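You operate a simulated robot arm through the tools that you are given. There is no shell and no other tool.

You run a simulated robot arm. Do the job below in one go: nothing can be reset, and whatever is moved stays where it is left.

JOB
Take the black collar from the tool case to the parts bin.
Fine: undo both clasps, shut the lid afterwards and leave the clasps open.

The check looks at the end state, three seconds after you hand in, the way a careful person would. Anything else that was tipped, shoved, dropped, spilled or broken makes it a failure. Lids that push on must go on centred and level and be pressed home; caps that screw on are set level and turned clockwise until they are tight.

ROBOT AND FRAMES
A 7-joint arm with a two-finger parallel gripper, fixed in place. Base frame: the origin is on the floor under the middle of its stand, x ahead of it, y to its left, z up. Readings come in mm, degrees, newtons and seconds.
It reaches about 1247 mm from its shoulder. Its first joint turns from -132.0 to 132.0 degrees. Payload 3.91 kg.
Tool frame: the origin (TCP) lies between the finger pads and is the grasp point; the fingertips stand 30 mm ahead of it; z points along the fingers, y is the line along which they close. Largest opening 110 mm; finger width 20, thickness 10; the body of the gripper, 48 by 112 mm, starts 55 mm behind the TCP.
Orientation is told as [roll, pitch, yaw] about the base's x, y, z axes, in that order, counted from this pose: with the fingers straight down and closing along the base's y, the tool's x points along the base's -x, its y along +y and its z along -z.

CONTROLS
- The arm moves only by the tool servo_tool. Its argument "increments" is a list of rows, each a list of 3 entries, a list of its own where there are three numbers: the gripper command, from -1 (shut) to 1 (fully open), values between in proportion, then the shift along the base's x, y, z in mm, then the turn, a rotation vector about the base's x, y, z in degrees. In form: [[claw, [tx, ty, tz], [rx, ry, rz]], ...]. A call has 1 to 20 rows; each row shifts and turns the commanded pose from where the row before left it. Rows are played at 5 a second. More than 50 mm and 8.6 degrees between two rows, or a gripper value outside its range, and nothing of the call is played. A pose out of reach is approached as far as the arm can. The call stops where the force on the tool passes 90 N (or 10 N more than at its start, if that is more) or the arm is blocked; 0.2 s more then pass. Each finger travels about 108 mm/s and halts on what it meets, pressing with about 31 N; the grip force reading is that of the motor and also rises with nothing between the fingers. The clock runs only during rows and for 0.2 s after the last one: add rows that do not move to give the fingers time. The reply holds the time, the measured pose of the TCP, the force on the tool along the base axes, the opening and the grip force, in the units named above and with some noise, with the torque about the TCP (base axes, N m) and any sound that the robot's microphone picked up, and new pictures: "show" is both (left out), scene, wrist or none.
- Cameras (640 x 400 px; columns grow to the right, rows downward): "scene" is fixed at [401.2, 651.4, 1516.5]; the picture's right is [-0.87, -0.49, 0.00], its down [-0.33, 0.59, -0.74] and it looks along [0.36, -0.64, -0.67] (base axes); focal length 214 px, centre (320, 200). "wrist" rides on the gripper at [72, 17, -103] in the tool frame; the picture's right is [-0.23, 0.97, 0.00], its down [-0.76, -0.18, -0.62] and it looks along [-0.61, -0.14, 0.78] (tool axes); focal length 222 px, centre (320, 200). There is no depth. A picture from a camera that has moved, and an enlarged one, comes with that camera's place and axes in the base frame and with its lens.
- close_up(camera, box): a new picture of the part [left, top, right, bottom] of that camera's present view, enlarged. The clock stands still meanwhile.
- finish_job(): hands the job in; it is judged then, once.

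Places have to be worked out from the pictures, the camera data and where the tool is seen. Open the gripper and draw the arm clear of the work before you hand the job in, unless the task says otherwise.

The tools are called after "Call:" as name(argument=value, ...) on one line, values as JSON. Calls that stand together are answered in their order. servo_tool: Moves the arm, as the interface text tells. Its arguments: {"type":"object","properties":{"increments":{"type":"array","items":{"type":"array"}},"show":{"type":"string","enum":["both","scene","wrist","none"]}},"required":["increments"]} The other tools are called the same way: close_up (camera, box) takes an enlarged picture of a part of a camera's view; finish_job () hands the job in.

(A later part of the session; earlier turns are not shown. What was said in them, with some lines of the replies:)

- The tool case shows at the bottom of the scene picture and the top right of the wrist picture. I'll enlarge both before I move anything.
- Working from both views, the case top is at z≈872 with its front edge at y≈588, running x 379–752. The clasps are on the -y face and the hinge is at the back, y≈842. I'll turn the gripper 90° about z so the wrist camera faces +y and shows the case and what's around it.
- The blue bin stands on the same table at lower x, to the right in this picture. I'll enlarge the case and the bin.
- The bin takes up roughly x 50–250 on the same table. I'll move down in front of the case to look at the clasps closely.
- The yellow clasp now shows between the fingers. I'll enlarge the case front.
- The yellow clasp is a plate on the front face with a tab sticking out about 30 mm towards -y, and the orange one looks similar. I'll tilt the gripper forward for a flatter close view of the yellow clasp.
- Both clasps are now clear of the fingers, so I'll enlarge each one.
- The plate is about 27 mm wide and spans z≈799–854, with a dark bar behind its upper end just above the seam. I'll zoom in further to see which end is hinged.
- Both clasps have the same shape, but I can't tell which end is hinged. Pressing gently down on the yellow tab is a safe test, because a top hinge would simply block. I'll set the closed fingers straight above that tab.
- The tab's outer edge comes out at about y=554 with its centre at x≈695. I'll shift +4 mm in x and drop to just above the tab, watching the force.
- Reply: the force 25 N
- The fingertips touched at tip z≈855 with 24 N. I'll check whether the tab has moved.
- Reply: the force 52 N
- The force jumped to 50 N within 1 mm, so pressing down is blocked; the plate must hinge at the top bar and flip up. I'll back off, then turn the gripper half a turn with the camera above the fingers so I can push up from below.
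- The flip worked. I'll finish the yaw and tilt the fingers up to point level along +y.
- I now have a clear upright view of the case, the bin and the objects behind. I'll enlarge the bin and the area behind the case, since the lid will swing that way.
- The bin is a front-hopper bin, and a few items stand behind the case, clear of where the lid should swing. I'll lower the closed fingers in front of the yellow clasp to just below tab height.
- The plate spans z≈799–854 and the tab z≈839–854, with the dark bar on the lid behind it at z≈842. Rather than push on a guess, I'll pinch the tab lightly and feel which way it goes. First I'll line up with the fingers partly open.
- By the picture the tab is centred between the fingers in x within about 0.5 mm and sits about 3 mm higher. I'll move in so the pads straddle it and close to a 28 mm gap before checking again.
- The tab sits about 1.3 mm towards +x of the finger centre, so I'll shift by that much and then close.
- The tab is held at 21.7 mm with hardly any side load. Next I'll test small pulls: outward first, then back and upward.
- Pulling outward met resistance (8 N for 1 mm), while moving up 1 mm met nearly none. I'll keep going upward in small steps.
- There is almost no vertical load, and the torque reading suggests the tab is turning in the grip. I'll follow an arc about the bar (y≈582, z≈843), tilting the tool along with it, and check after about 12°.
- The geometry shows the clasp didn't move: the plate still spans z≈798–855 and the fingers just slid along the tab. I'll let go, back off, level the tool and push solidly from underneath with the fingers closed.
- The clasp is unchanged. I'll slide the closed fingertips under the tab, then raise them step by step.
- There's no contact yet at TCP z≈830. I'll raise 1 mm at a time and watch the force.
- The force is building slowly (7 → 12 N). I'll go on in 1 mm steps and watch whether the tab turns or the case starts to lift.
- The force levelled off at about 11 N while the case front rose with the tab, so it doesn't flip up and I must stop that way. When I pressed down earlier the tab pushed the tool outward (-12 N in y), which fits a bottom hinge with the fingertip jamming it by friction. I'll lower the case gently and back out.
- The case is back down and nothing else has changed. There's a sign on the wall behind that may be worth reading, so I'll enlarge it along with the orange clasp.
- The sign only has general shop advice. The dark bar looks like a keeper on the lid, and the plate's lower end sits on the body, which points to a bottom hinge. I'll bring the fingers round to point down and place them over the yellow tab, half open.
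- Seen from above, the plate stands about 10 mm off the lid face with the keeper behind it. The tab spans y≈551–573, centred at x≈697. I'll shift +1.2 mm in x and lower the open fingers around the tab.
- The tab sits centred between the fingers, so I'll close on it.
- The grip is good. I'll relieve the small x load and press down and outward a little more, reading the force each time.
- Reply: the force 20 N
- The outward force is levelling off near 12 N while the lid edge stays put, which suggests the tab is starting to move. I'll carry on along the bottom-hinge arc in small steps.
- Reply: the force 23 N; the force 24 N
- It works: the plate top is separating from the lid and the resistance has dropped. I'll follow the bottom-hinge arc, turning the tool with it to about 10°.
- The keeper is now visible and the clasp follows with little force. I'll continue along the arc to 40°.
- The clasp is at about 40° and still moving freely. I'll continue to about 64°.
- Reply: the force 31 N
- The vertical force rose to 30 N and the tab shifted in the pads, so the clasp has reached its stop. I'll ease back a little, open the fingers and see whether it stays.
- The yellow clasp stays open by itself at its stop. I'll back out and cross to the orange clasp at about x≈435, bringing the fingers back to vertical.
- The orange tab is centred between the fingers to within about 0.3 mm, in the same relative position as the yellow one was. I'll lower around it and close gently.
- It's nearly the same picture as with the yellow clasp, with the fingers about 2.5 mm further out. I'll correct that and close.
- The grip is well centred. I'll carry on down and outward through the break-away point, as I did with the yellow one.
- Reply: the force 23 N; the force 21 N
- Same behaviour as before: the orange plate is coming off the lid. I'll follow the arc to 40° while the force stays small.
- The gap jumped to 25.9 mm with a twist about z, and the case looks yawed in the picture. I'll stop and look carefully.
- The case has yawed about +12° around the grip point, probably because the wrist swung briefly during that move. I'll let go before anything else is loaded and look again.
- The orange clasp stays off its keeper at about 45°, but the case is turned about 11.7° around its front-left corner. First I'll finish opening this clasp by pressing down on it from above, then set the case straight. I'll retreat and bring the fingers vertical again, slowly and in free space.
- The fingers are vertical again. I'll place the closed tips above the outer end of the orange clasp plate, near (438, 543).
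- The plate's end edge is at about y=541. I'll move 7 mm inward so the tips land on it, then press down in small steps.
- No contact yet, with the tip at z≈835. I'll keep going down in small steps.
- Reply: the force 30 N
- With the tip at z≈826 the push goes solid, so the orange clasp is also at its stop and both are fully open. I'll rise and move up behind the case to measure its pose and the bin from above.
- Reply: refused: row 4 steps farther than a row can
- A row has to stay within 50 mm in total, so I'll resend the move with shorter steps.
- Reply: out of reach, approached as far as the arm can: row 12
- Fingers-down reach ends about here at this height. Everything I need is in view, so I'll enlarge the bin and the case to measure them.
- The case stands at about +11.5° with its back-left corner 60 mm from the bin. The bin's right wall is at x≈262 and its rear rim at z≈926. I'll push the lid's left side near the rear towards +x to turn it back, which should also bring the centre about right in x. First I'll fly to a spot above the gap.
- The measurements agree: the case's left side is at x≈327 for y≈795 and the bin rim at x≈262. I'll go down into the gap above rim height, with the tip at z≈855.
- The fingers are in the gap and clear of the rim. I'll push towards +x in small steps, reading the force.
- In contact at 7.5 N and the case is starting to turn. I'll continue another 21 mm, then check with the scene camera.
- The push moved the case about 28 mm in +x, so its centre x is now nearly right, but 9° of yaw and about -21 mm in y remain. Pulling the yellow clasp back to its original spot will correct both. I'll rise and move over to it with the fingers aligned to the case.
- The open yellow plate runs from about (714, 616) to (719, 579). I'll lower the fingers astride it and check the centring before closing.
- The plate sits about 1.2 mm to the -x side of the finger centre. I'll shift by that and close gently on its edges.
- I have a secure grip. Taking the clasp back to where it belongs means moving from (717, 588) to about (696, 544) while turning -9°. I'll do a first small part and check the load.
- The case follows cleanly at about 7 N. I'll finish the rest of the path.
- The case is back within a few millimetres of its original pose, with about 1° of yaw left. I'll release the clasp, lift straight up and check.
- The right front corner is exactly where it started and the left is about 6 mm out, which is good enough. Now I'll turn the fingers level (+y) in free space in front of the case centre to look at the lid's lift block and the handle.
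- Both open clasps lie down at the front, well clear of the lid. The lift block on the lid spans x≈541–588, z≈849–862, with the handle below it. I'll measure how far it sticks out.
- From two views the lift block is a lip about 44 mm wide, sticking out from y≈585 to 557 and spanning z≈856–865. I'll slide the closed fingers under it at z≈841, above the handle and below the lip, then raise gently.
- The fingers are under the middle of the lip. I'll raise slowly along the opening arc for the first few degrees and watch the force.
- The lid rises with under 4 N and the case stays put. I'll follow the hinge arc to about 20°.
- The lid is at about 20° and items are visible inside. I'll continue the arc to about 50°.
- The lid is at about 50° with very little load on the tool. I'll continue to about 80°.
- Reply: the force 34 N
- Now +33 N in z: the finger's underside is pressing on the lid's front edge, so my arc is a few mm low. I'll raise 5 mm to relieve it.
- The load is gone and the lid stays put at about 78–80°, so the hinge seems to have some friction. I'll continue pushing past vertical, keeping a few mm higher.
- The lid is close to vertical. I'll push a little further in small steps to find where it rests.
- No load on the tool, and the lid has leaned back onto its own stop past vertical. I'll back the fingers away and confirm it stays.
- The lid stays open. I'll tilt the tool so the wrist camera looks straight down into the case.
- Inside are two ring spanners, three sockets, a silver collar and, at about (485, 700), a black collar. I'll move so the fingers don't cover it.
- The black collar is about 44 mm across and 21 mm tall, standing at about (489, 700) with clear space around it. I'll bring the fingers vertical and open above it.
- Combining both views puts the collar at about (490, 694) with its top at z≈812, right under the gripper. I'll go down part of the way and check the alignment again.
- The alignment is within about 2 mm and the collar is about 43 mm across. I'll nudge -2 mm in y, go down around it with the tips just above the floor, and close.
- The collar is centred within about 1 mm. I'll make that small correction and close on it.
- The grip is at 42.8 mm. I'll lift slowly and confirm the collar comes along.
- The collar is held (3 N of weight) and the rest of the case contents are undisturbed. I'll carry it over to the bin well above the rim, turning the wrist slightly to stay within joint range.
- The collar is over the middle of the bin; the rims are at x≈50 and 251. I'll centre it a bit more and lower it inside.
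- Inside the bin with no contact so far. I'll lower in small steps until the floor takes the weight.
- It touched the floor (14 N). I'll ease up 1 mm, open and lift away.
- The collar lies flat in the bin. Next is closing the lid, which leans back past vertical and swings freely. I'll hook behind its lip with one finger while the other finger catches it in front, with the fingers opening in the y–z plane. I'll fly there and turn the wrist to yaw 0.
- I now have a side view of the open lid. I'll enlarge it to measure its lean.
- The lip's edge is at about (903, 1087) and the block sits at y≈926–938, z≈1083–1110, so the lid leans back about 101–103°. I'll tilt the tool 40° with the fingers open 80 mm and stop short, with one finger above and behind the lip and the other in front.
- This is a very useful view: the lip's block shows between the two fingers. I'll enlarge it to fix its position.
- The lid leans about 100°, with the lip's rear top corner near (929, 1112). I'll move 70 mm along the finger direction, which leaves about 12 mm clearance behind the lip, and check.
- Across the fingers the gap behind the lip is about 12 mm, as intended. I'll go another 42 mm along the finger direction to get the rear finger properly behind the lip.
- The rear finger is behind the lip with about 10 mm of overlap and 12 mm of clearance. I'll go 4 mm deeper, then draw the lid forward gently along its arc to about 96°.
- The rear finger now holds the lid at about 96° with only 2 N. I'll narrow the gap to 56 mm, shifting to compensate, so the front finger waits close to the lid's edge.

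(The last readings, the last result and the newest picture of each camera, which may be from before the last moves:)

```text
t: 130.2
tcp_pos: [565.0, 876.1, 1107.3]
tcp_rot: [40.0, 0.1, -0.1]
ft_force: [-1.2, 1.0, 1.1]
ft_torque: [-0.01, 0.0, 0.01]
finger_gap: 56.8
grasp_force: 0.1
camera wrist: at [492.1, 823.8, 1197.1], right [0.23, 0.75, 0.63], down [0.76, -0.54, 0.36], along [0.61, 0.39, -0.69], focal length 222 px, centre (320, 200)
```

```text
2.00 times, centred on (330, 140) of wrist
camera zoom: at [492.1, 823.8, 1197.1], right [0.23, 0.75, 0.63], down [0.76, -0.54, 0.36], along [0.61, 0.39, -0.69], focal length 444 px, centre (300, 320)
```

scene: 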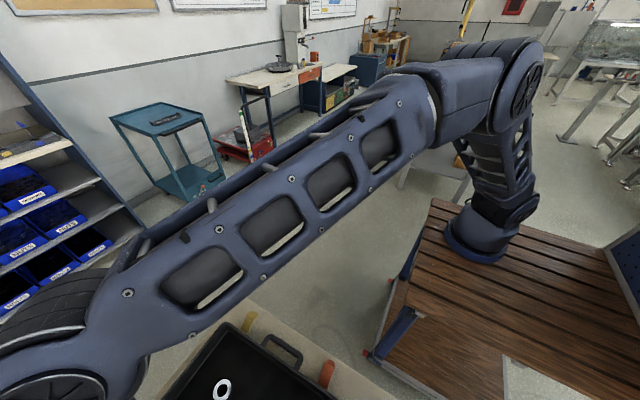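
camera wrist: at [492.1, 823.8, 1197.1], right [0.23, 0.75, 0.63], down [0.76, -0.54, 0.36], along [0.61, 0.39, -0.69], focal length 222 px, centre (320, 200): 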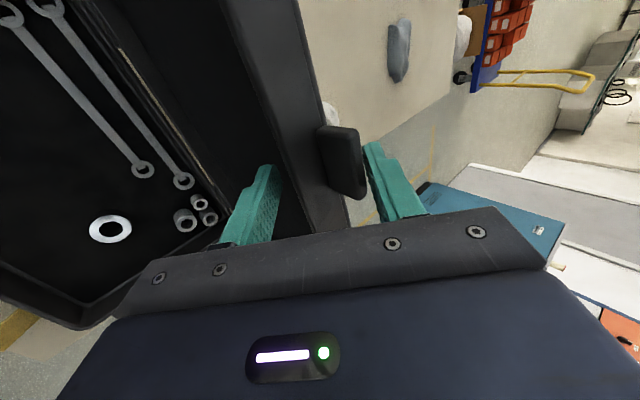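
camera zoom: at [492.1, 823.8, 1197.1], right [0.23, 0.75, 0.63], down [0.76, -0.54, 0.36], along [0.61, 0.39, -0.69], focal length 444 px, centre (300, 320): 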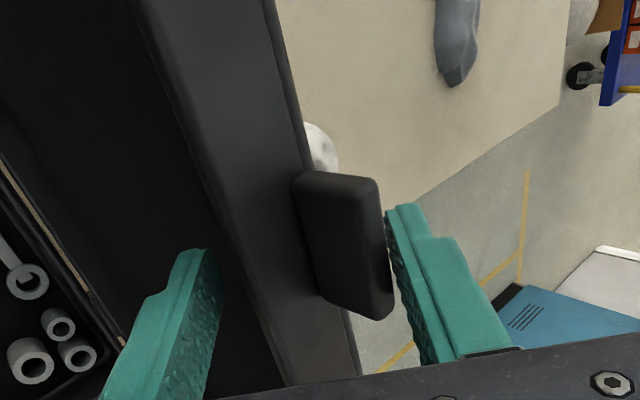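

The front finger now waits about 12 mm ahead of the lid's edge. I'll keep drawing the lid forward in steps to about 84°, close to its balance point.

Call:
servo_tool(increments=[[0.02, [0, -10, 1.7], [0, 0, 0]], [0.02, [0, -10, 1.7], [0, 0, 0]], [0.02, [0, -10, 1.2], [0, 0, 0]], [0.02, [0, -10, 0.9], [0, 0, 0]], [0.02, [0, -10, 0.5], [0, 0, 0]], [0.02, [0, -9, 0.2], [0, 0, 0]], [0.02, [0, 0, 0], [0, 0, 0]]], show="wrist")

Call:
close_up(camera="wrist", box=[220, 40, 440, 240])

```text
t: 131.8
tcp_pos: [565.1, 817.2, 1112.1]
tcp_rot: [40.1, 0.1, 0.0]
ft_force: [0.0, -0.1, -0.1]
ft_torque: [0.01, 0.01, -0.02]
finger_gap: 56.3
grasp_force: 0.1
camera wrist: at [492.6, 764.1, 1201.6], right [0.23, 0.75, 0.63], down [0.76, -0.54, 0.36], along [0.61, 0.39, -0.69], focal length 222 px, centre (320, 200)
```

wrist: 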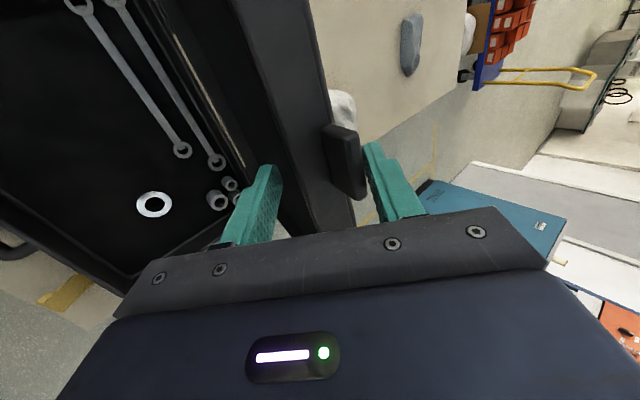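

```text
2.00 times, centred on (330, 140) of wrist
camera zoom: at [492.6, 764.1, 1201.6], right [0.23, 0.75, 0.63], down [0.76, -0.54, 0.36], along [0.61, 0.39, -0.69], focal length 444 px, centre (300, 320)
```

zoom: 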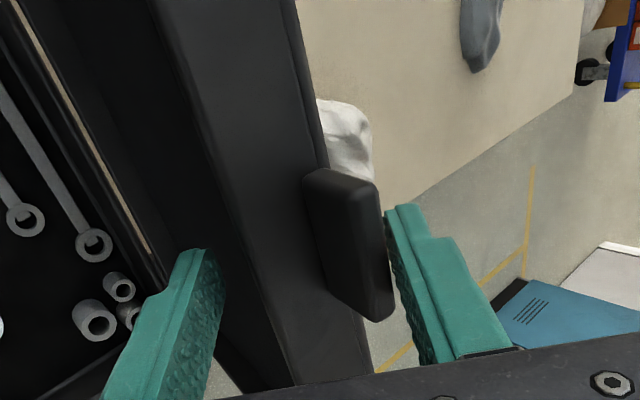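

The lid is near balance and the forces are about zero. I'll draw it past the balance point in small steps so it settles on the front finger.

Call:
servo_tool(increments=[[0.02, [0, -5, 0], [0, 0, 0]], [0.02, [0, -5, -0.2], [0, 0, 0]], [0.02, [0, -5, -0.4], [0, 0, 0]], [0.02, [0, -5, -0.5], [0, 0, 0]], [0.02, [0, 0, 0], [0, 0, 0]], [0.02, [0, 0, 0], [0, 0, 0]]], show="wrist")

Call:
close_up(camera="wrist", box=[220, 40, 440, 240])

```text
t: 133.2
tcp_pos: [565.1, 796.6, 1113.1]
tcp_rot: [40.0, 0.0, 0.0]
ft_force: [-0.2, -0.3, -0.3]
ft_torque: [0.03, 0.03, -0.03]
finger_gap: 56.3
grasp_force: 0.0
camera wrist: at [492.1, 744.2, 1202.2], right [0.23, 0.75, 0.63], down [0.76, -0.54, 0.36], along [0.6, 0.39, -0.69], focal length 222 px, centre (320, 200)
```

wrist: 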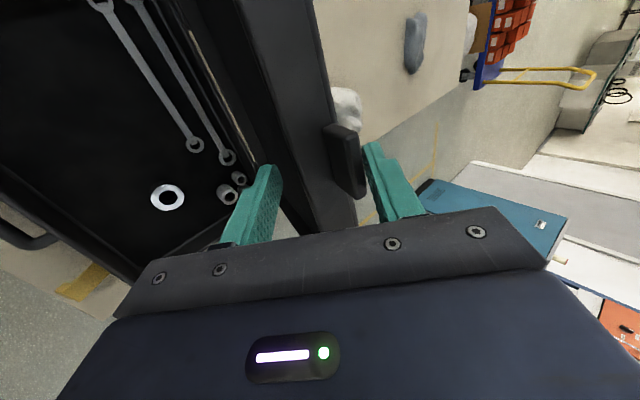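

```text
2.00 times, centred on (330, 140) of wrist
camera zoom: at [492.1, 744.2, 1202.2], right [0.23, 0.75, 0.63], down [0.76, -0.54, 0.36], along [0.6, 0.39, -0.69], focal length 444 px, centre (300, 320)
```

zoom: 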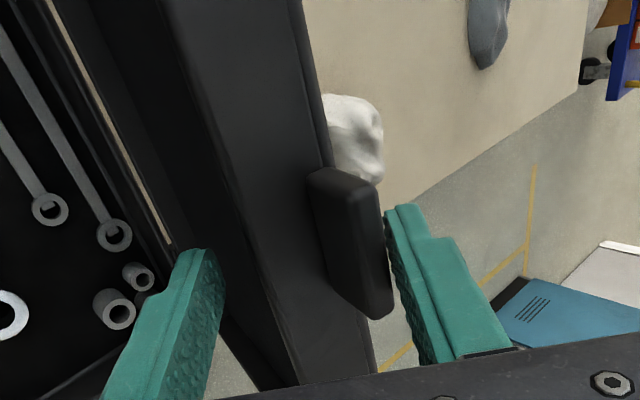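

The lid still follows the rear finger closely. I'll draw on in small steps until it tips over onto the front finger.

Call:
servo_tool(increments=[[0.02, [0, -5, -0.6], [0, 0, 0]], [0.02, [0, -5, -0.6], [0, 0, 0]], [0.02, [0, -5, -0.7], [0, 0, 0]], [0.02, [0, -5, -0.7], [0, 0, 0]], [0.02, [0, 0, 0], [0, 0, 0]], [0.02, [0, 0, 0], [0, 0, 0]]], show="wrist")

Call:
close_up(camera="wrist", box=[220, 40, 440, 240])

```text
t: 134.6
tcp_pos: [566.1, 776.3, 1109.0]
tcp_rot: [39.9, 0.0, 0.0]
ft_force: [0.1, -1.0, -0.3]
ft_torque: [0.02, -0.03, 0.02]
finger_gap: 56.3
grasp_force: 0.9
camera wrist: at [493.2, 724.2, 1198.9], right [0.23, 0.75, 0.63], down [0.76, -0.54, 0.36], along [0.61, 0.39, -0.69], focal length 222 px, centre (320, 200)
```

wrist: 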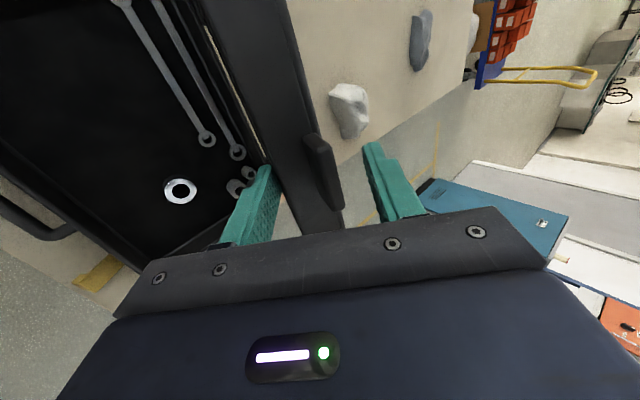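

```text
2.00 times, centred on (330, 140) of wrist
camera zoom: at [493.2, 724.2, 1198.9], right [0.23, 0.75, 0.63], down [0.76, -0.54, 0.36], along [0.61, 0.39, -0.69], focal length 444 px, centre (300, 320)
```

zoom: 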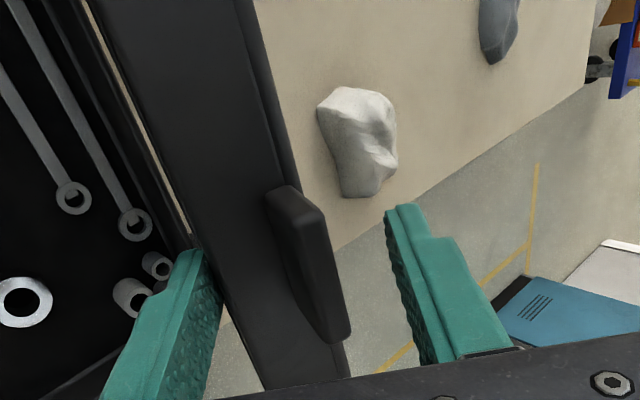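

The lid has tipped forward and now rests on the front finger at about 71°. I'll lower it along its arc, tilting the tool gradually.

Call:
servo_tool(increments=[[0.02, [0, -10, -3.4], [0.8, 0, 0]], [0.02, [0, -10, -3.6], [0.8, 0, 0]], [0.02, [0, -10, -3.9], [0.8, 0, 0]], [0.02, [0, -10, -4.0], [0.8, 0, 0]], [0.02, [0, -10, -4.2], [0.8, 0, 0]], [0.02, [0, 0, 0], [0, 0, 0]]], show="wrist")

Call:
close_up(camera="wrist", box=[220, 40, 440, 240])

```text
t: 136.0
tcp_pos: [564.7, 726.5, 1091.8]
tcp_rot: [44.0, 0.1, 0.1]
ft_force: [0.0, -1.6, -0.4]
ft_torque: [-0.03, 0.01, -0.05]
finger_gap: 56.4
grasp_force: 0.8
camera wrist: at [493.3, 668.3, 1176.9], right [0.23, 0.7, 0.68], down [0.76, -0.56, 0.32], along [0.6, 0.44, -0.66], focal length 222 px, centre (320, 200)
```

wrist: 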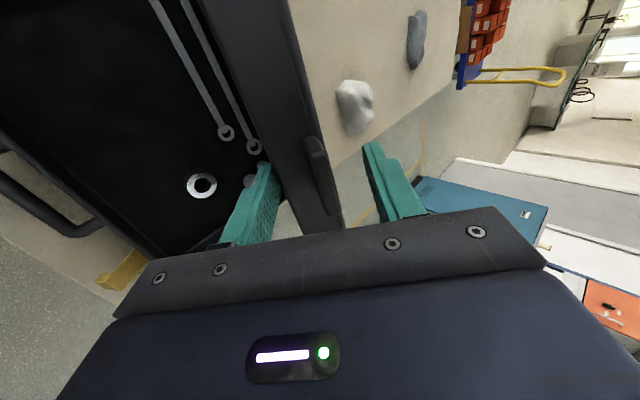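

```text
2.00 times, centred on (330, 140) of wrist
camera zoom: at [493.3, 668.3, 1176.9], right [0.23, 0.7, 0.68], down [0.76, -0.56, 0.32], along [0.6, 0.44, -0.66], focal length 444 px, centre (300, 320)
```

zoom: 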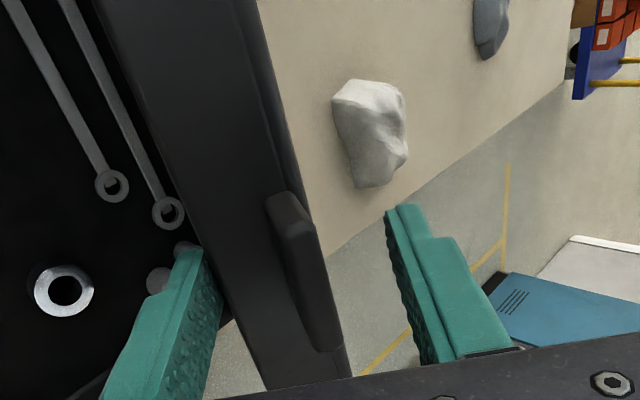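

The lid rests steadily on the front finger at about 60°. I'll continue down to about 40°.

Call:
servo_tool(increments=[[0.02, [0, -9.8, -6.0], [0.5, 0, 0]], [0.02, [0, -9.7, -6.4], [0.5, 0, 0]], [0.02, [0, -9.5, -6.7], [0.5, 0, 0]], [0.02, [0, -9.4, -6.9], [0.5, 0, 0]], [0.02, [0, -8.8, -7.5], [0.5, 0, 0]], [0.02, [0, -8.5, -7.9], [0.5, 0, 0]], [0.02, [0, -8.2, -8.1], [0.5, 0, 0]], [0.02, [0, -7.9, -8.4], [0.5, 0, 0]], [0.02, [0, 0, 0], [0, 0, 0]]], show="wrist")

Call:
close_up(camera="wrist", box=[220, 40, 440, 240])

```text
t: 138.0
tcp_pos: [565.7, 653.9, 1031.6]
tcp_rot: [47.9, 0.1, 0.0]
ft_force: [0.2, -0.9, -1.3]
ft_torque: [-0.01, -0.06, 0.01]
finger_gap: 57.2
grasp_force: 0.3
camera wrist: at [493.2, 589.4, 1113.6], right [0.23, 0.65, 0.72], down [0.76, -0.58, 0.28], along [0.6, 0.49, -0.63], focal length 222 px, centre (320, 200)
```

wrist: 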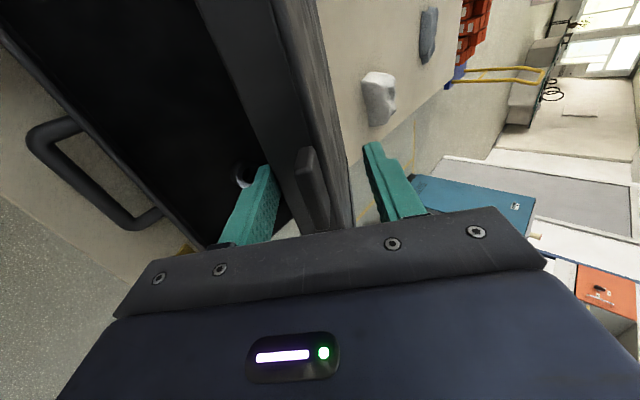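

```text
2.00 times, centred on (330, 140) of wrist
camera zoom: at [493.2, 589.4, 1113.6], right [0.23, 0.65, 0.72], down [0.76, -0.58, 0.28], along [0.6, 0.49, -0.63], focal length 444 px, centre (300, 320)
```

zoom: 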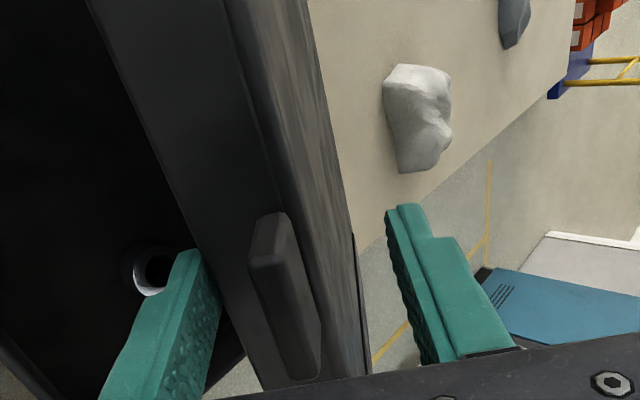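

At about 40°, all steady. I'll widen the gap slightly so the upper finger stays clear of the lid top, and lower to about 20°.

Call:
servo_tool(increments=[[0.08, [0, -6.1, -7.4], [0.5, 0, 0]], [0.15, [0, -5.8, -7.8], [0.5, 0, 0]], [0.21, [0, -5.5, -8.2], [0.5, 0, 0]], [0.273, [0, -5.3, -8.4], [0.5, 0, 0]], [0.273, [0, -5.8, -9.8], [0.5, 0, 0]], [0.273, [0, -5.3, -10.1], [0.5, 0, 0]], [0.273, [0, -4.9, -10.4], [0.5, 0, 0]], [0.273, [0, -4.6, -10.7], [0.5, 0, 0]], [0.273, [0, 0, 0], [0, 0, 0]]], show="wrist")

Call:
close_up(camera="wrist", box=[220, 40, 440, 240])

```text
t: 140.0
tcp_pos: [564.7, 611.9, 957.7]
tcp_rot: [52.0, 0.2, 0.2]
ft_force: [1.4, -2.2, -2.3]
ft_torque: [-0.07, -0.02, 0.03]
finger_gap: 71.7
grasp_force: 1.9
camera wrist: at [492.5, 541.7, 1034.9], right [0.23, 0.6, 0.77], down [0.76, -0.6, 0.24], along [0.6, 0.53, -0.59], focal length 222 px, centre (320, 200)
```

wrist: 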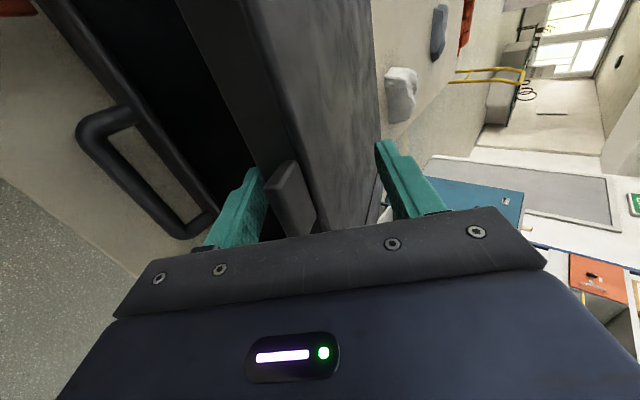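

```text
2.00 times, centred on (330, 140) of wrist
camera zoom: at [492.5, 541.7, 1034.9], right [0.23, 0.6, 0.77], down [0.76, -0.6, 0.24], along [0.6, 0.53, -0.59], focal length 444 px, centre (300, 320)
```

zoom: 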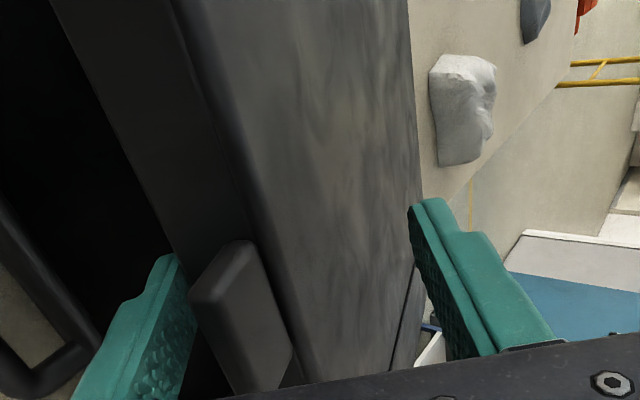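

At about 20° with light load. I'll lower to about 10°.

Call:
servo_tool(increments=[[0.273, [0, -4.0, -10.5], [0.5, 0, 0]], [0.273, [0, -3.5, -10.8], [0.5, 0, 0]], [0.273, [0, -3.0, -11.0], [0.5, 0, 0]], [0.273, [0, -2.5, -11.3], [0.5, 0, 0]], [0.273, [0, 0, 0], [0, 0, 0]]], show="both")

Call:
close_up(camera="wrist", box=[200, 40, 440, 240])

```text
t: 141.2
tcp_pos: [565.3, 598.5, 915.2]
tcp_rot: [54.1, 0.0, 0.0]
ft_force: [1.5, -2.3, -2.7]
ft_torque: [-0.02, -0.09, 0.04]
finger_gap: 71.6
grasp_force: 1.3
camera wrist: at [492.8, 526.2, 989.8], right [0.23, 0.57, 0.79], down [0.76, -0.61, 0.22], along [0.61, 0.55, -0.58], focal length 222 px, centre (320, 200)
```

scene: 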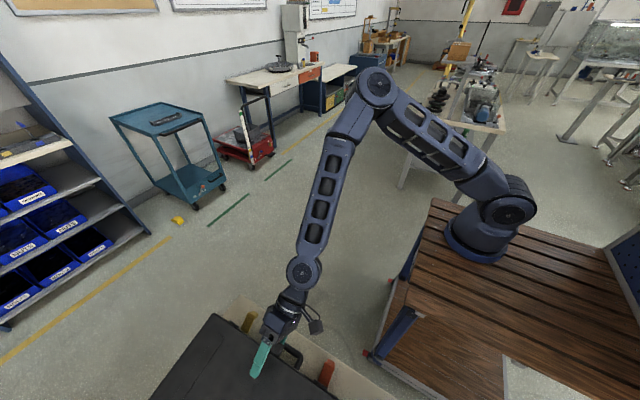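
wrist: 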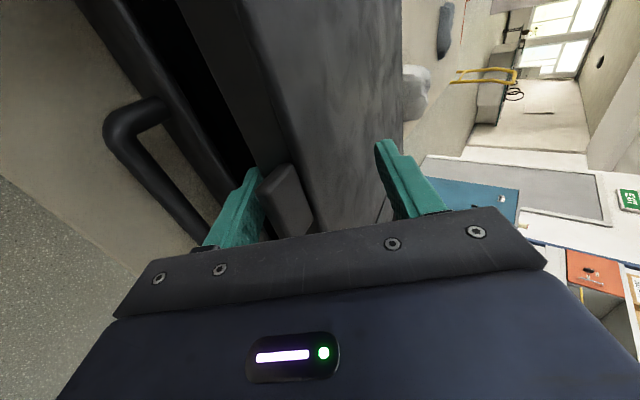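

```text
2.00 times, centred on (320, 140) of wrist
camera zoom: at [492.8, 526.2, 989.8], right [0.23, 0.57, 0.79], down [0.76, -0.61, 0.22], along [0.61, 0.55, -0.58], focal length 444 px, centre (320, 320)
```

zoom: 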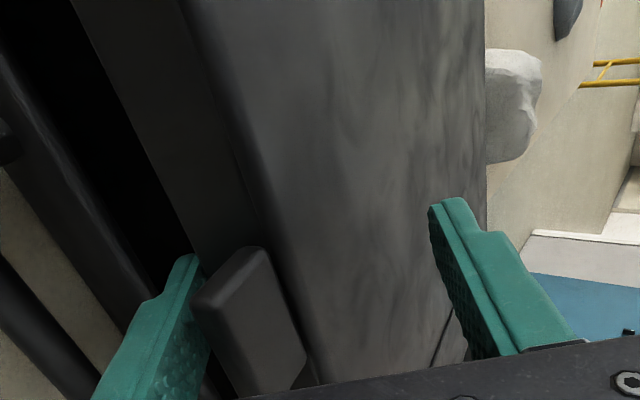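

At about 10°. Now I'll draw the fingers back along their axis while lowering, so the edge ends up on the front fingertip just above the closed position.

Call:
servo_tool(increments=[[0.273, [0, -5, -4.8], [0.3, 0, 0]], [0.273, [0, -5, -4.8], [0.3, 0, 0]], [0.273, [0, -5, -4.9], [0.4, 0, 0]], [0.273, [0, -0.3, -4.5], [0, 0, 0]], [0.273, [0, -0.3, -4.5], [0, 0, 0]], [0.273, [0, 0, 0], [0, 0, 0]]], show="wrist")

Call:
close_up(camera="wrist", box=[200, 40, 440, 240])

```text
t: 142.6
tcp_pos: [564.0, 583.2, 892.1]
tcp_rot: [55.1, 0.2, 0.1]
ft_force: [-1.7, -2.8, -2.5]
ft_torque: [-0.11, 0.06, 0.04]
finger_gap: 72.2
grasp_force: 1.9
camera wrist: at [492.7, 509.0, 965.4], right [0.23, 0.56, 0.8], down [0.76, -0.61, 0.21], along [0.6, 0.56, -0.57], focal length 222 px, centre (320, 200)
```

wrist: 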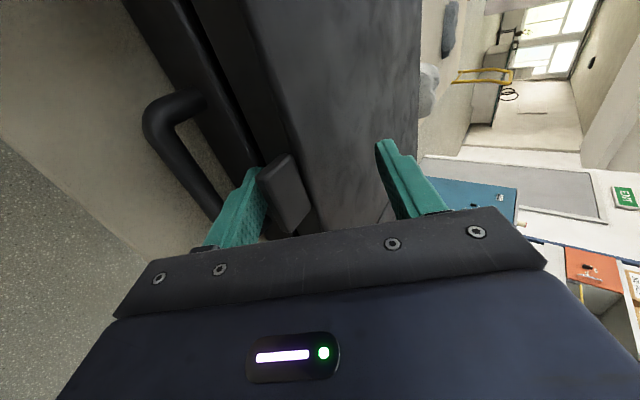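

```text
2.00 times, centred on (320, 140) of wrist
camera zoom: at [492.7, 509.0, 965.4], right [0.23, 0.56, 0.8], down [0.76, -0.61, 0.21], along [0.6, 0.56, -0.57], focal length 444 px, centre (320, 320)
```

zoom: 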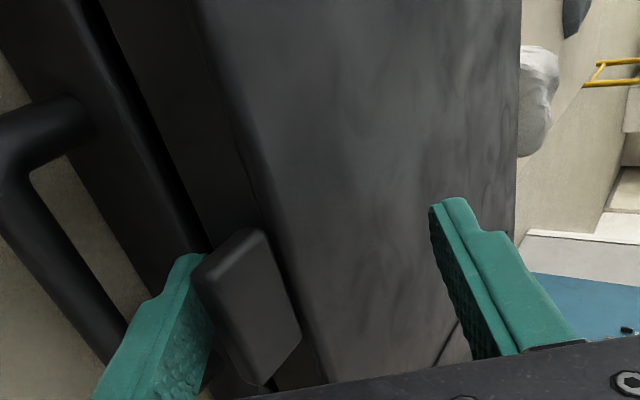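

The lid is nearly shut and its lip rests on the front finger. I'll ease the fingers straight out in -y, which lets the lid down the last few millimetres.

Call:
servo_tool(increments=[[0.273, [0, -4, 0], [0, 0, 0]], [0.273, [0, -4, 0], [0, 0, 0]], [0.273, [0, -4, 0], [0, 0, 0]], [0.273, [0, -4, 0], [0, 0, 0]], [0.273, [0, 0, 0], [0, 0, 0]]], show="wrist")

Call:
close_up(camera="wrist", box=[200, 40, 440, 240])

```text
t: 143.8
tcp_pos: [566.1, 568.5, 891.8]
tcp_rot: [55.0, 0.1, 0.0]
ft_force: [0.5, -0.8, 0.6]
ft_torque: [0.01, 0.01, 0.0]
finger_gap: 70.2
grasp_force: 0.0
camera wrist: at [493.0, 493.6, 965.1], right [0.23, 0.56, 0.8], down [0.76, -0.61, 0.21], along [0.61, 0.56, -0.57], focal length 222 px, centre (320, 200)
```

wrist: 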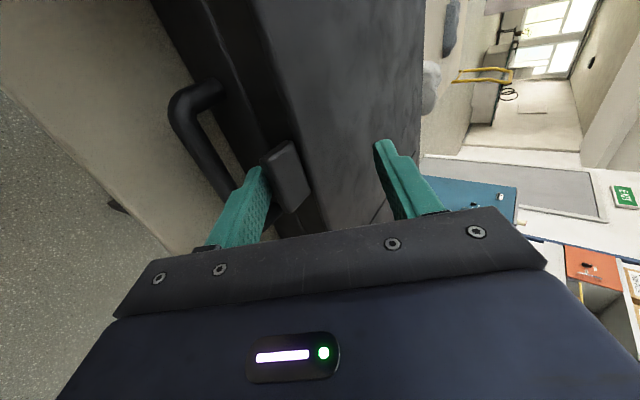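

```text
2.00 times, centred on (320, 140) of wrist
camera zoom: at [493.0, 493.6, 965.1], right [0.23, 0.56, 0.8], down [0.76, -0.61, 0.21], along [0.61, 0.56, -0.57], focal length 444 px, centre (320, 320)
```

zoom: 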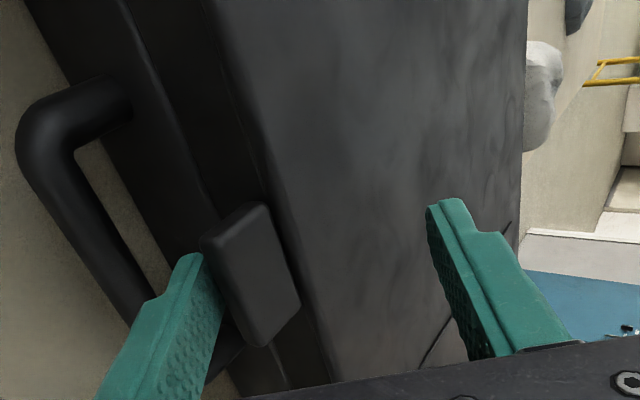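

The load is zero and the seam looks closed. I'll back the fingers out along their own axis and check.

Call:
servo_tool(increments=[[0.273, [0, -12, 8], [0, 0, 0]], [0.273, [0, -20, 14], [0, 0, 0]], [0.273, [0, -30, 20], [0, 0, 0]], [0.273, [0, -35, 20], [0, 0, 0]], [0.273, [0, -35, 20], [0, 0, 0]], [0.273, [0, 0, 0], [0, 0, 0]]], show="both")

Call:
close_up(camera="scene", box=[140, 280, 400, 400])

```text
t: 145.2
tcp_pos: [565.0, 435.4, 977.0]
tcp_rot: [55.0, 0.0, 0.0]
ft_force: [-0.3, -0.5, -0.9]
ft_torque: [0.02, 0.01, 0.0]
finger_gap: 69.8
grasp_force: 0.1
camera wrist: at [492.4, 360.9, 1049.5], right [0.23, 0.56, 0.8], down [0.76, -0.61, 0.21], along [0.6, 0.56, -0.57], focal length 222 px, centre (320, 200)
```

scene: 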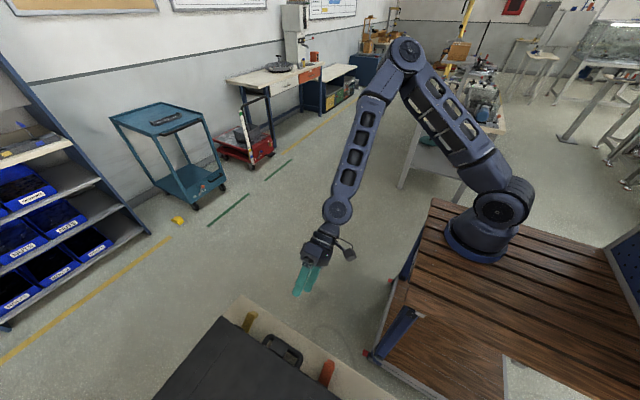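
wrist: 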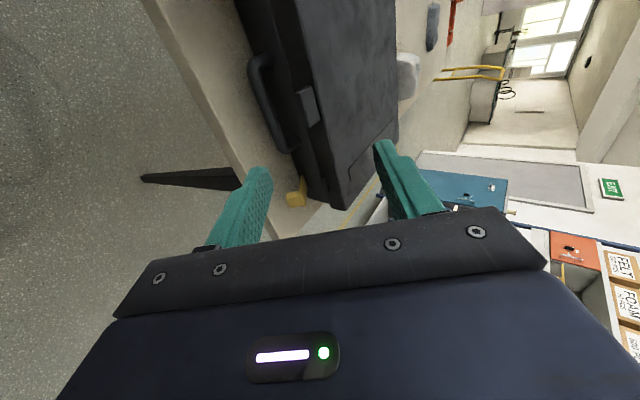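

```text
2.46 times, centred on (270, 340) of scene
camera zoom: at [401.2, 651.4, 1516.5], right [-0.87, -0.49, 0.0], down [-0.33, 0.59, -0.74], along [0.36, -0.64, -0.67], focal length 528 px, centre (443, -145)
```

zoom: 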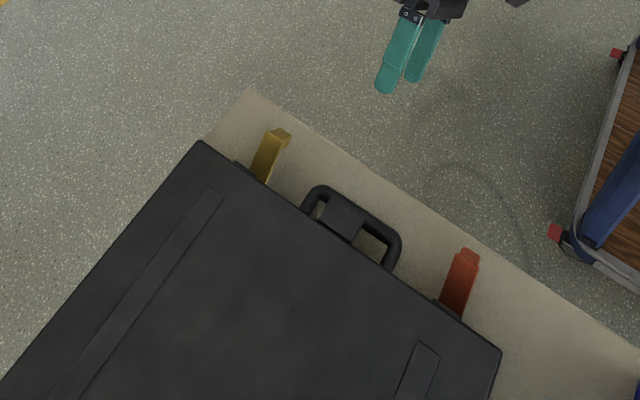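

The lid is shut and the case sits almost exactly where it began. I'll enlarge the seam from here to make sure it's closed along its whole length.

Call:
close_up(camera="wrist", box=[220, 0, 420, 220])

Call:
close_up(camera="wrist", box=[270, 80, 380, 220])

```text
1.82 times, centred on (320, 110) of wrist
camera zoom: at [492.4, 360.9, 1049.5], right [0.23, 0.56, 0.8], down [0.76, -0.61, 0.21], along [0.6, 0.56, -0.57], focal length 404 px, centre (320, 364)
```

zoom: 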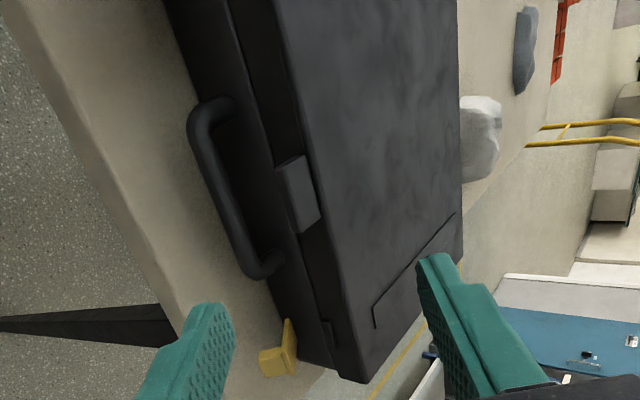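

```text
2.86 times, centred on (325, 150) of wrist
camera zoom: at [492.4, 360.9, 1049.5], right [0.23, 0.56, 0.8], down [0.76, -0.61, 0.21], along [0.6, 0.56, -0.57], focal length 635 px, centre (306, 343)
```

zoom: 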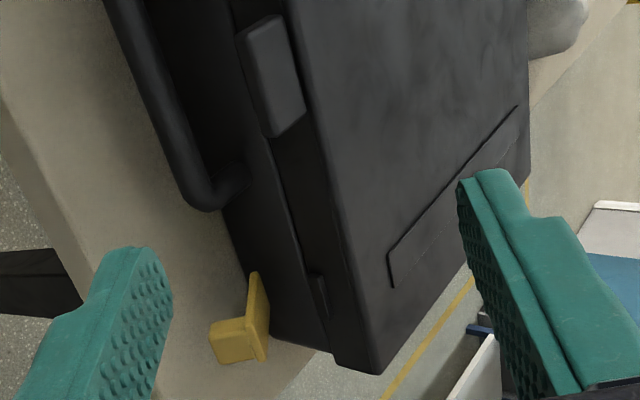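

The seam looks even all along. As a check I'll press lightly down on the lid's front with closed fingers, first bringing them vertical in free space.

Call:
servo_tool(increments=[[-1, [0, 0, 10], [-5.5, 0, 0]], [-1, [0, 0, 10], [-5.5, 0, 0]], [-1, [0, 0, 0], [-5.5, 0, 0]], [-1, [0, 0, 0], [-5.5, 0, 0]], [-1, [0, 0, 0], [-5.5, 0, 0]], [-1, [0, 10, 0], [-5.5, 0, 0]], [-1, [0, 20, 0], [-5.5, 0, 0]], [-1, [0, 20, 0], [-5.5, 0, 0]], [-1, [0, 20, 0], [-5.5, 0, 0]], [-1, [0, 30, 0], [-5.5, 0, 0]], [-1, [0, 40, 0], [0, 0, 0]], [-1, [0, 40, -20], [0, 0, 0]], [-1, [0, 0, 0], [0, 0, 0]]], show="wrist")

```text
t: 148.0
tcp_pos: [565.8, 618.0, 972.9]
tcp_rot: [-0.1, 0.1, -0.2]
ft_force: [0.1, 0.0, -0.3]
ft_torque: [-0.01, -0.03, -0.06]
finger_gap: 0.0
grasp_force: 30.8
camera wrist: at [492.7, 635.5, 1076.0], right [0.23, 0.97, 0.0], down [0.76, -0.18, 0.62], along [0.61, -0.14, -0.78], focal length 222 px, centre (320, 200)
```

wrist: 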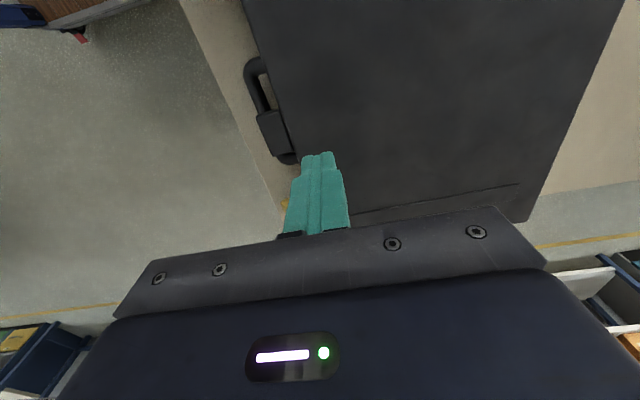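

I'm over the lid's front centre. I'll come down gently to touch it.

Call:
servo_tool(increments=[[-1, [0, 0, -30], [0, 0, 0]], [-1, [0, 0, -22], [0, 0, 0]], [-1, [0, 0, -8], [0, 0, 0]], [-1, [0, 0, -4], [0, 0, 0]], [-1, [0, 0, 0], [0, 0, 0]]], show="none")

Call:
servo_tool(increments=[[-1, [0, 0, -2], [0, 0, 0]], [-1, [0, 0, 0], [0, 0, 0]]], show="none")

```text
t: 149.2
tcp_pos: [565.9, 613.3, 910.9]
tcp_rot: [0.0, 0.1, -0.1]
ft_force: [0.4, -0.5, 0.6]
ft_torque: [0.0, 0.04, -0.04]
finger_gap: 0.0
grasp_force: 31.6
```

```text
t: 149.8
tcp_pos: [566.1, 616.4, 908.3]
tcp_rot: [0.0, 0.0, -0.1]
ft_force: [-0.3, -0.6, -0.7]
ft_torque: [-0.02, 0.01, -0.01]
finger_gap: 0.3
grasp_force: 30.8
```

No contact yet, with the tip at z≈878. I'll continue in small steps.

Call:
servo_tool(increments=[[-1, [0, 0, -2], [0, 0, 0]], [-1, [0, 0, -1], [0, 0, 0]], [-1, [0, 0, 0], [0, 0, 0]]], show="none")

Call:
servo_tool(increments=[[-1, [0, 0, -1.5], [0, 0, 0]], [-1, [0, 0, 0], [0, 0, 0]]], show="none")

```text
t: 150.6
tcp_pos: [566.7, 616.7, 905.0]
tcp_rot: [0.1, 0.1, -0.1]
ft_force: [-0.4, 0.9, -0.1]
ft_torque: [0.01, 0.01, -0.01]
finger_gap: 0.0
grasp_force: 31.0
```

```text
t: 151.2
tcp_pos: [565.5, 615.3, 903.0]
tcp_rot: [0.0, 0.1, -0.1]
ft_force: [0.4, 0.0, 0.2]
ft_torque: [-0.02, 0.03, -0.01]
finger_gap: 0.2
grasp_force: 30.8
```

Call:
servo_tool(increments=[[-1, [0, 0, -1.5], [0, 0, 0]], [-1, [0, 0, 0], [0, 0, 0]]], show="none")

Call:
servo_tool(increments=[[-1, [0, 0, -1], [0, 0, 0]], [-1, [0, 0, 0], [0, 0, 0]]], show="none")

```text
t: 151.8
tcp_pos: [565.1, 615.6, 902.9]
tcp_rot: [0.1, 0.0, -0.1]
ft_force: [0.9, -0.8, -0.4]
ft_torque: [-0.01, -0.01, -0.02]
finger_gap: 0.2
grasp_force: 31.1
```

```text
t: 152.4
tcp_pos: [565.0, 615.2, 900.5]
tcp_rot: [0.0, 0.2, -0.2]
ft_force: [-0.2, -0.6, -0.1]
ft_torque: [0.03, 0.02, 0.01]
finger_gap: 0.0
grasp_force: 31.5
```

The tip is at z≈870 with no contact, so the lid is already at least as low as I first measured. I'll take a few more small steps to touch it.

Call:
servo_tool(increments=[[-1, [0, 0, -1], [0, 0, 0]], [-1, [0, 0, -1], [0, 0, 0]], [-1, [0, 0, 0], [0, 0, 0]]], show="none")

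Call:
servo_tool(increments=[[-1, [0, 0, -1], [0, 0, 0]], [-1, [0, 0, 0], [0, 0, 0]]], show="wrist")

```text
t: 153.2
tcp_pos: [564.0, 615.7, 900.5]
tcp_rot: [0.1, 0.0, -0.2]
ft_force: [-6.2, -8.6, 22.3]
ft_torque: [-0.24, 0.12, -0.01]
finger_gap: 0.0
grasp_force: 31.5
```

```text
t: 153.8
tcp_pos: [565.2, 614.7, 900.8]
tcp_rot: [0.2, 0.0, -0.1]
ft_force: [-4.9, -10.3, 42.9]
ft_torque: [-0.36, 0.16, 0.23]
finger_gap: 0.0
grasp_force: 30.4
camera wrist: at [492.7, 632.9, 1003.7], right [0.23, 0.97, 0.0], down [0.76, -0.18, 0.62], along [0.61, -0.14, -0.78], focal length 222 px, centre (320, 200)
```

wrist: 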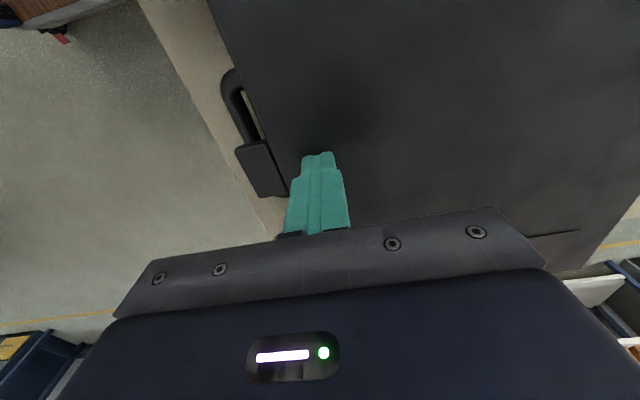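

Firm contact at z≈870, so the lid is fully home. I'll lift off, open the gripper and draw the arm well clear.

Call:
servo_tool(increments=[[-1, [0, 0, 10], [0, 0, 0]], [-1, [0, 0, 40], [0, 0, 0]], [0, [0, 0, 45], [0, 0, 0]], [0.5, [0, -25, 40], [0, 0, 0]], [0.5, [0, -40, 25], [0, 0, 0]], [0.5, [0, -45, 15], [0, 0, 0]], [0.5, [0, -45, 15], [0, 0, 0]], [0.5, [0, -45, 15], [0, 0, 0]], [0.5, [0, -45, 15], [0, 0, 0]], [0.5, [0, 0, 0], [0, 0, 0]]], show="both")

Call:
close_up(camera="scene", box=[140, 280, 400, 400])

```text
t: 156.0
tcp_pos: [563.5, 371.5, 1121.7]
tcp_rot: [0.0, 0.1, -0.1]
ft_force: [0.0, 0.0, -0.3]
ft_torque: [-0.03, 0.01, 0.0]
finger_gap: 82.7
grasp_force: 0.1
camera wrist: at [491.4, 389.9, 1224.8], right [0.23, 0.97, 0.0], down [0.76, -0.18, 0.62], along [0.61, -0.14, -0.78], focal length 222 px, centre (320, 200)
```

scene: 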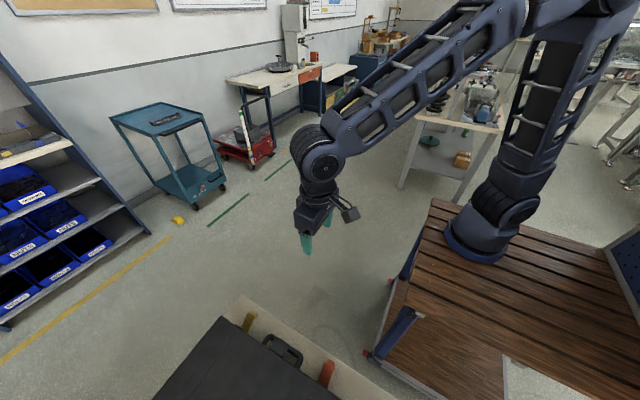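
wrist: 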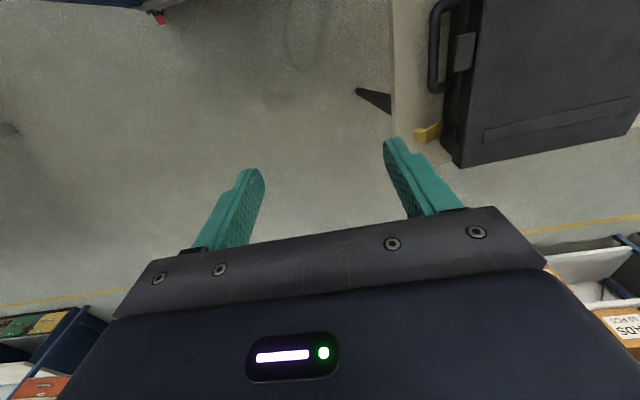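

```text
2.46 times, centred on (270, 340) of scene
camera zoom: at [401.2, 651.4, 1516.5], right [-0.87, -0.49, 0.0], down [-0.33, 0.59, -0.74], along [0.36, -0.64, -0.67], focal length 528 px, centre (443, -145)
```

zoom: 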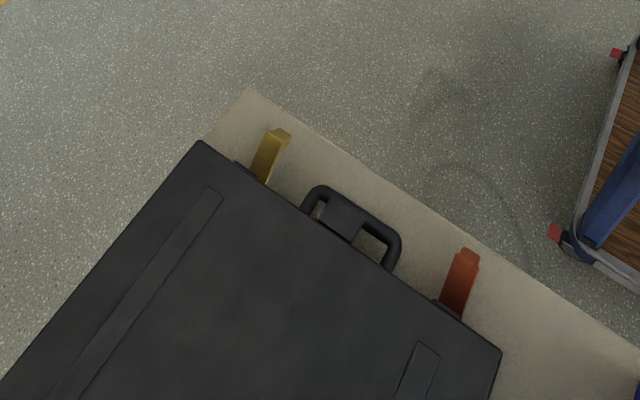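

The case is shut, both clasps are open and it's back in place. I'll take one last look over the table with the camera turned towards +y.

Call:
servo_tool(increments=[[0.5, [0, -5, 25], [0, 0, 8.2]], [0.5, [0, -5, 25], [0, 0, 8.2]], [0.5, [0, -5, 25], [0, 0, 8.2]], [0.5, [0, -5, 25], [0, 0, 8.2]], [0.5, [-20, 0, 25], [0, 0, 8.2]], [0.5, [-20, 0, 20], [0, 0, 8.2]], [0.5, [-20, 0, 20], [0, 0, 8.2]], [0.5, [-20, 0, 10], [0, 0, 8.2]], [0.5, [-20, 0, 10], [0, 0, 8.2]], [0.5, [-20, 0, 10], [0, 0, 8.2]], [0.5, [-20, 0, 0], [0, 0, 8]], [0.5, [0, 0, 0], [0, 0, 0]]], show="both")

Call:
close_up(camera="wrist", box=[220, 60, 560, 240])

```text
t: 158.6
tcp_pos: [425.4, 350.4, 1312.3]
tcp_rot: [0.0, 0.0, 90.0]
ft_force: [0.4, -0.3, -0.7]
ft_torque: [0.0, 0.01, 0.02]
finger_gap: 82.3
grasp_force: 0.1
camera wrist: at [408.2, 278.7, 1415.7], right [-0.97, 0.23, 0.0], down [0.18, 0.76, 0.62], along [0.14, 0.61, -0.78], focal length 222 px, centre (320, 200)
```

scene: 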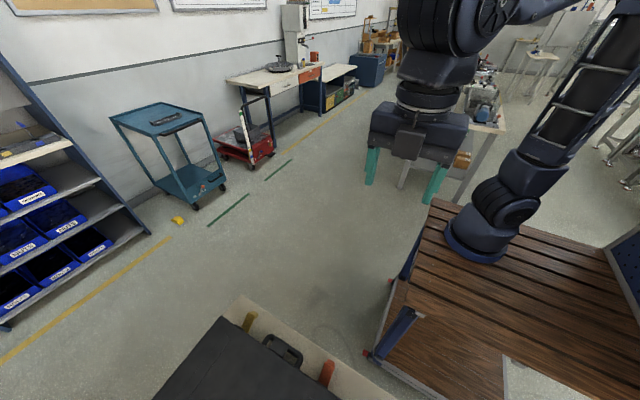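
wrist: 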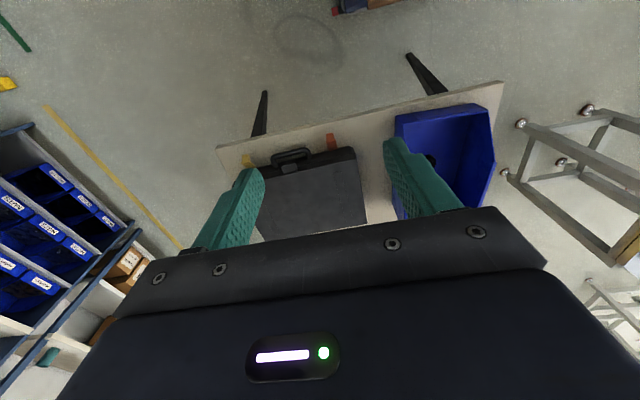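

```text
1.88 times, centred on (390, 150) of wrist
camera zoom: at [408.2, 278.7, 1415.7], right [-0.97, 0.23, 0.0], down [0.18, 0.76, 0.62], along [0.14, 0.61, -0.78], focal length 418 px, centre (188, 294)
```

zoom: 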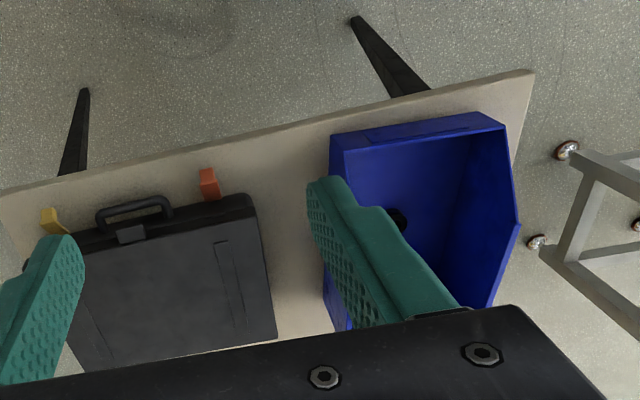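

The collar is in the bin, the lid is shut with both clasps open, and nothing else on the table looks disturbed. The gripper is open and the arm is clear, so I'm handing the job in.

Call:
finish_job()

```text
The job is handed in.
```

The black collar is lying flat in the parts bin. The case lid is shut with both clasps undone and left open, and I've handed the job in. I don't have the check's result.

- **Case moved during the job:** while I was opening the orange clasp, the case swung about 12° on the table. I pushed and pulled it back. In the last pictures it sits within a few millimetres of where it started.
- **Case front lifted:** early on, I pushed the yellow clasp the wrong way and lifted the front of the case by 2–3 mm. I set it straight back down.
- **Lid:** I lowered it under control rather than letting it drop. A light press on its front edge confirmed it is fully closed.
- **Everything else:** while the lid was open, the spanners, sockets and silver collar in the case looked undisturbed. The bin and the items behind the case also looked untouched.
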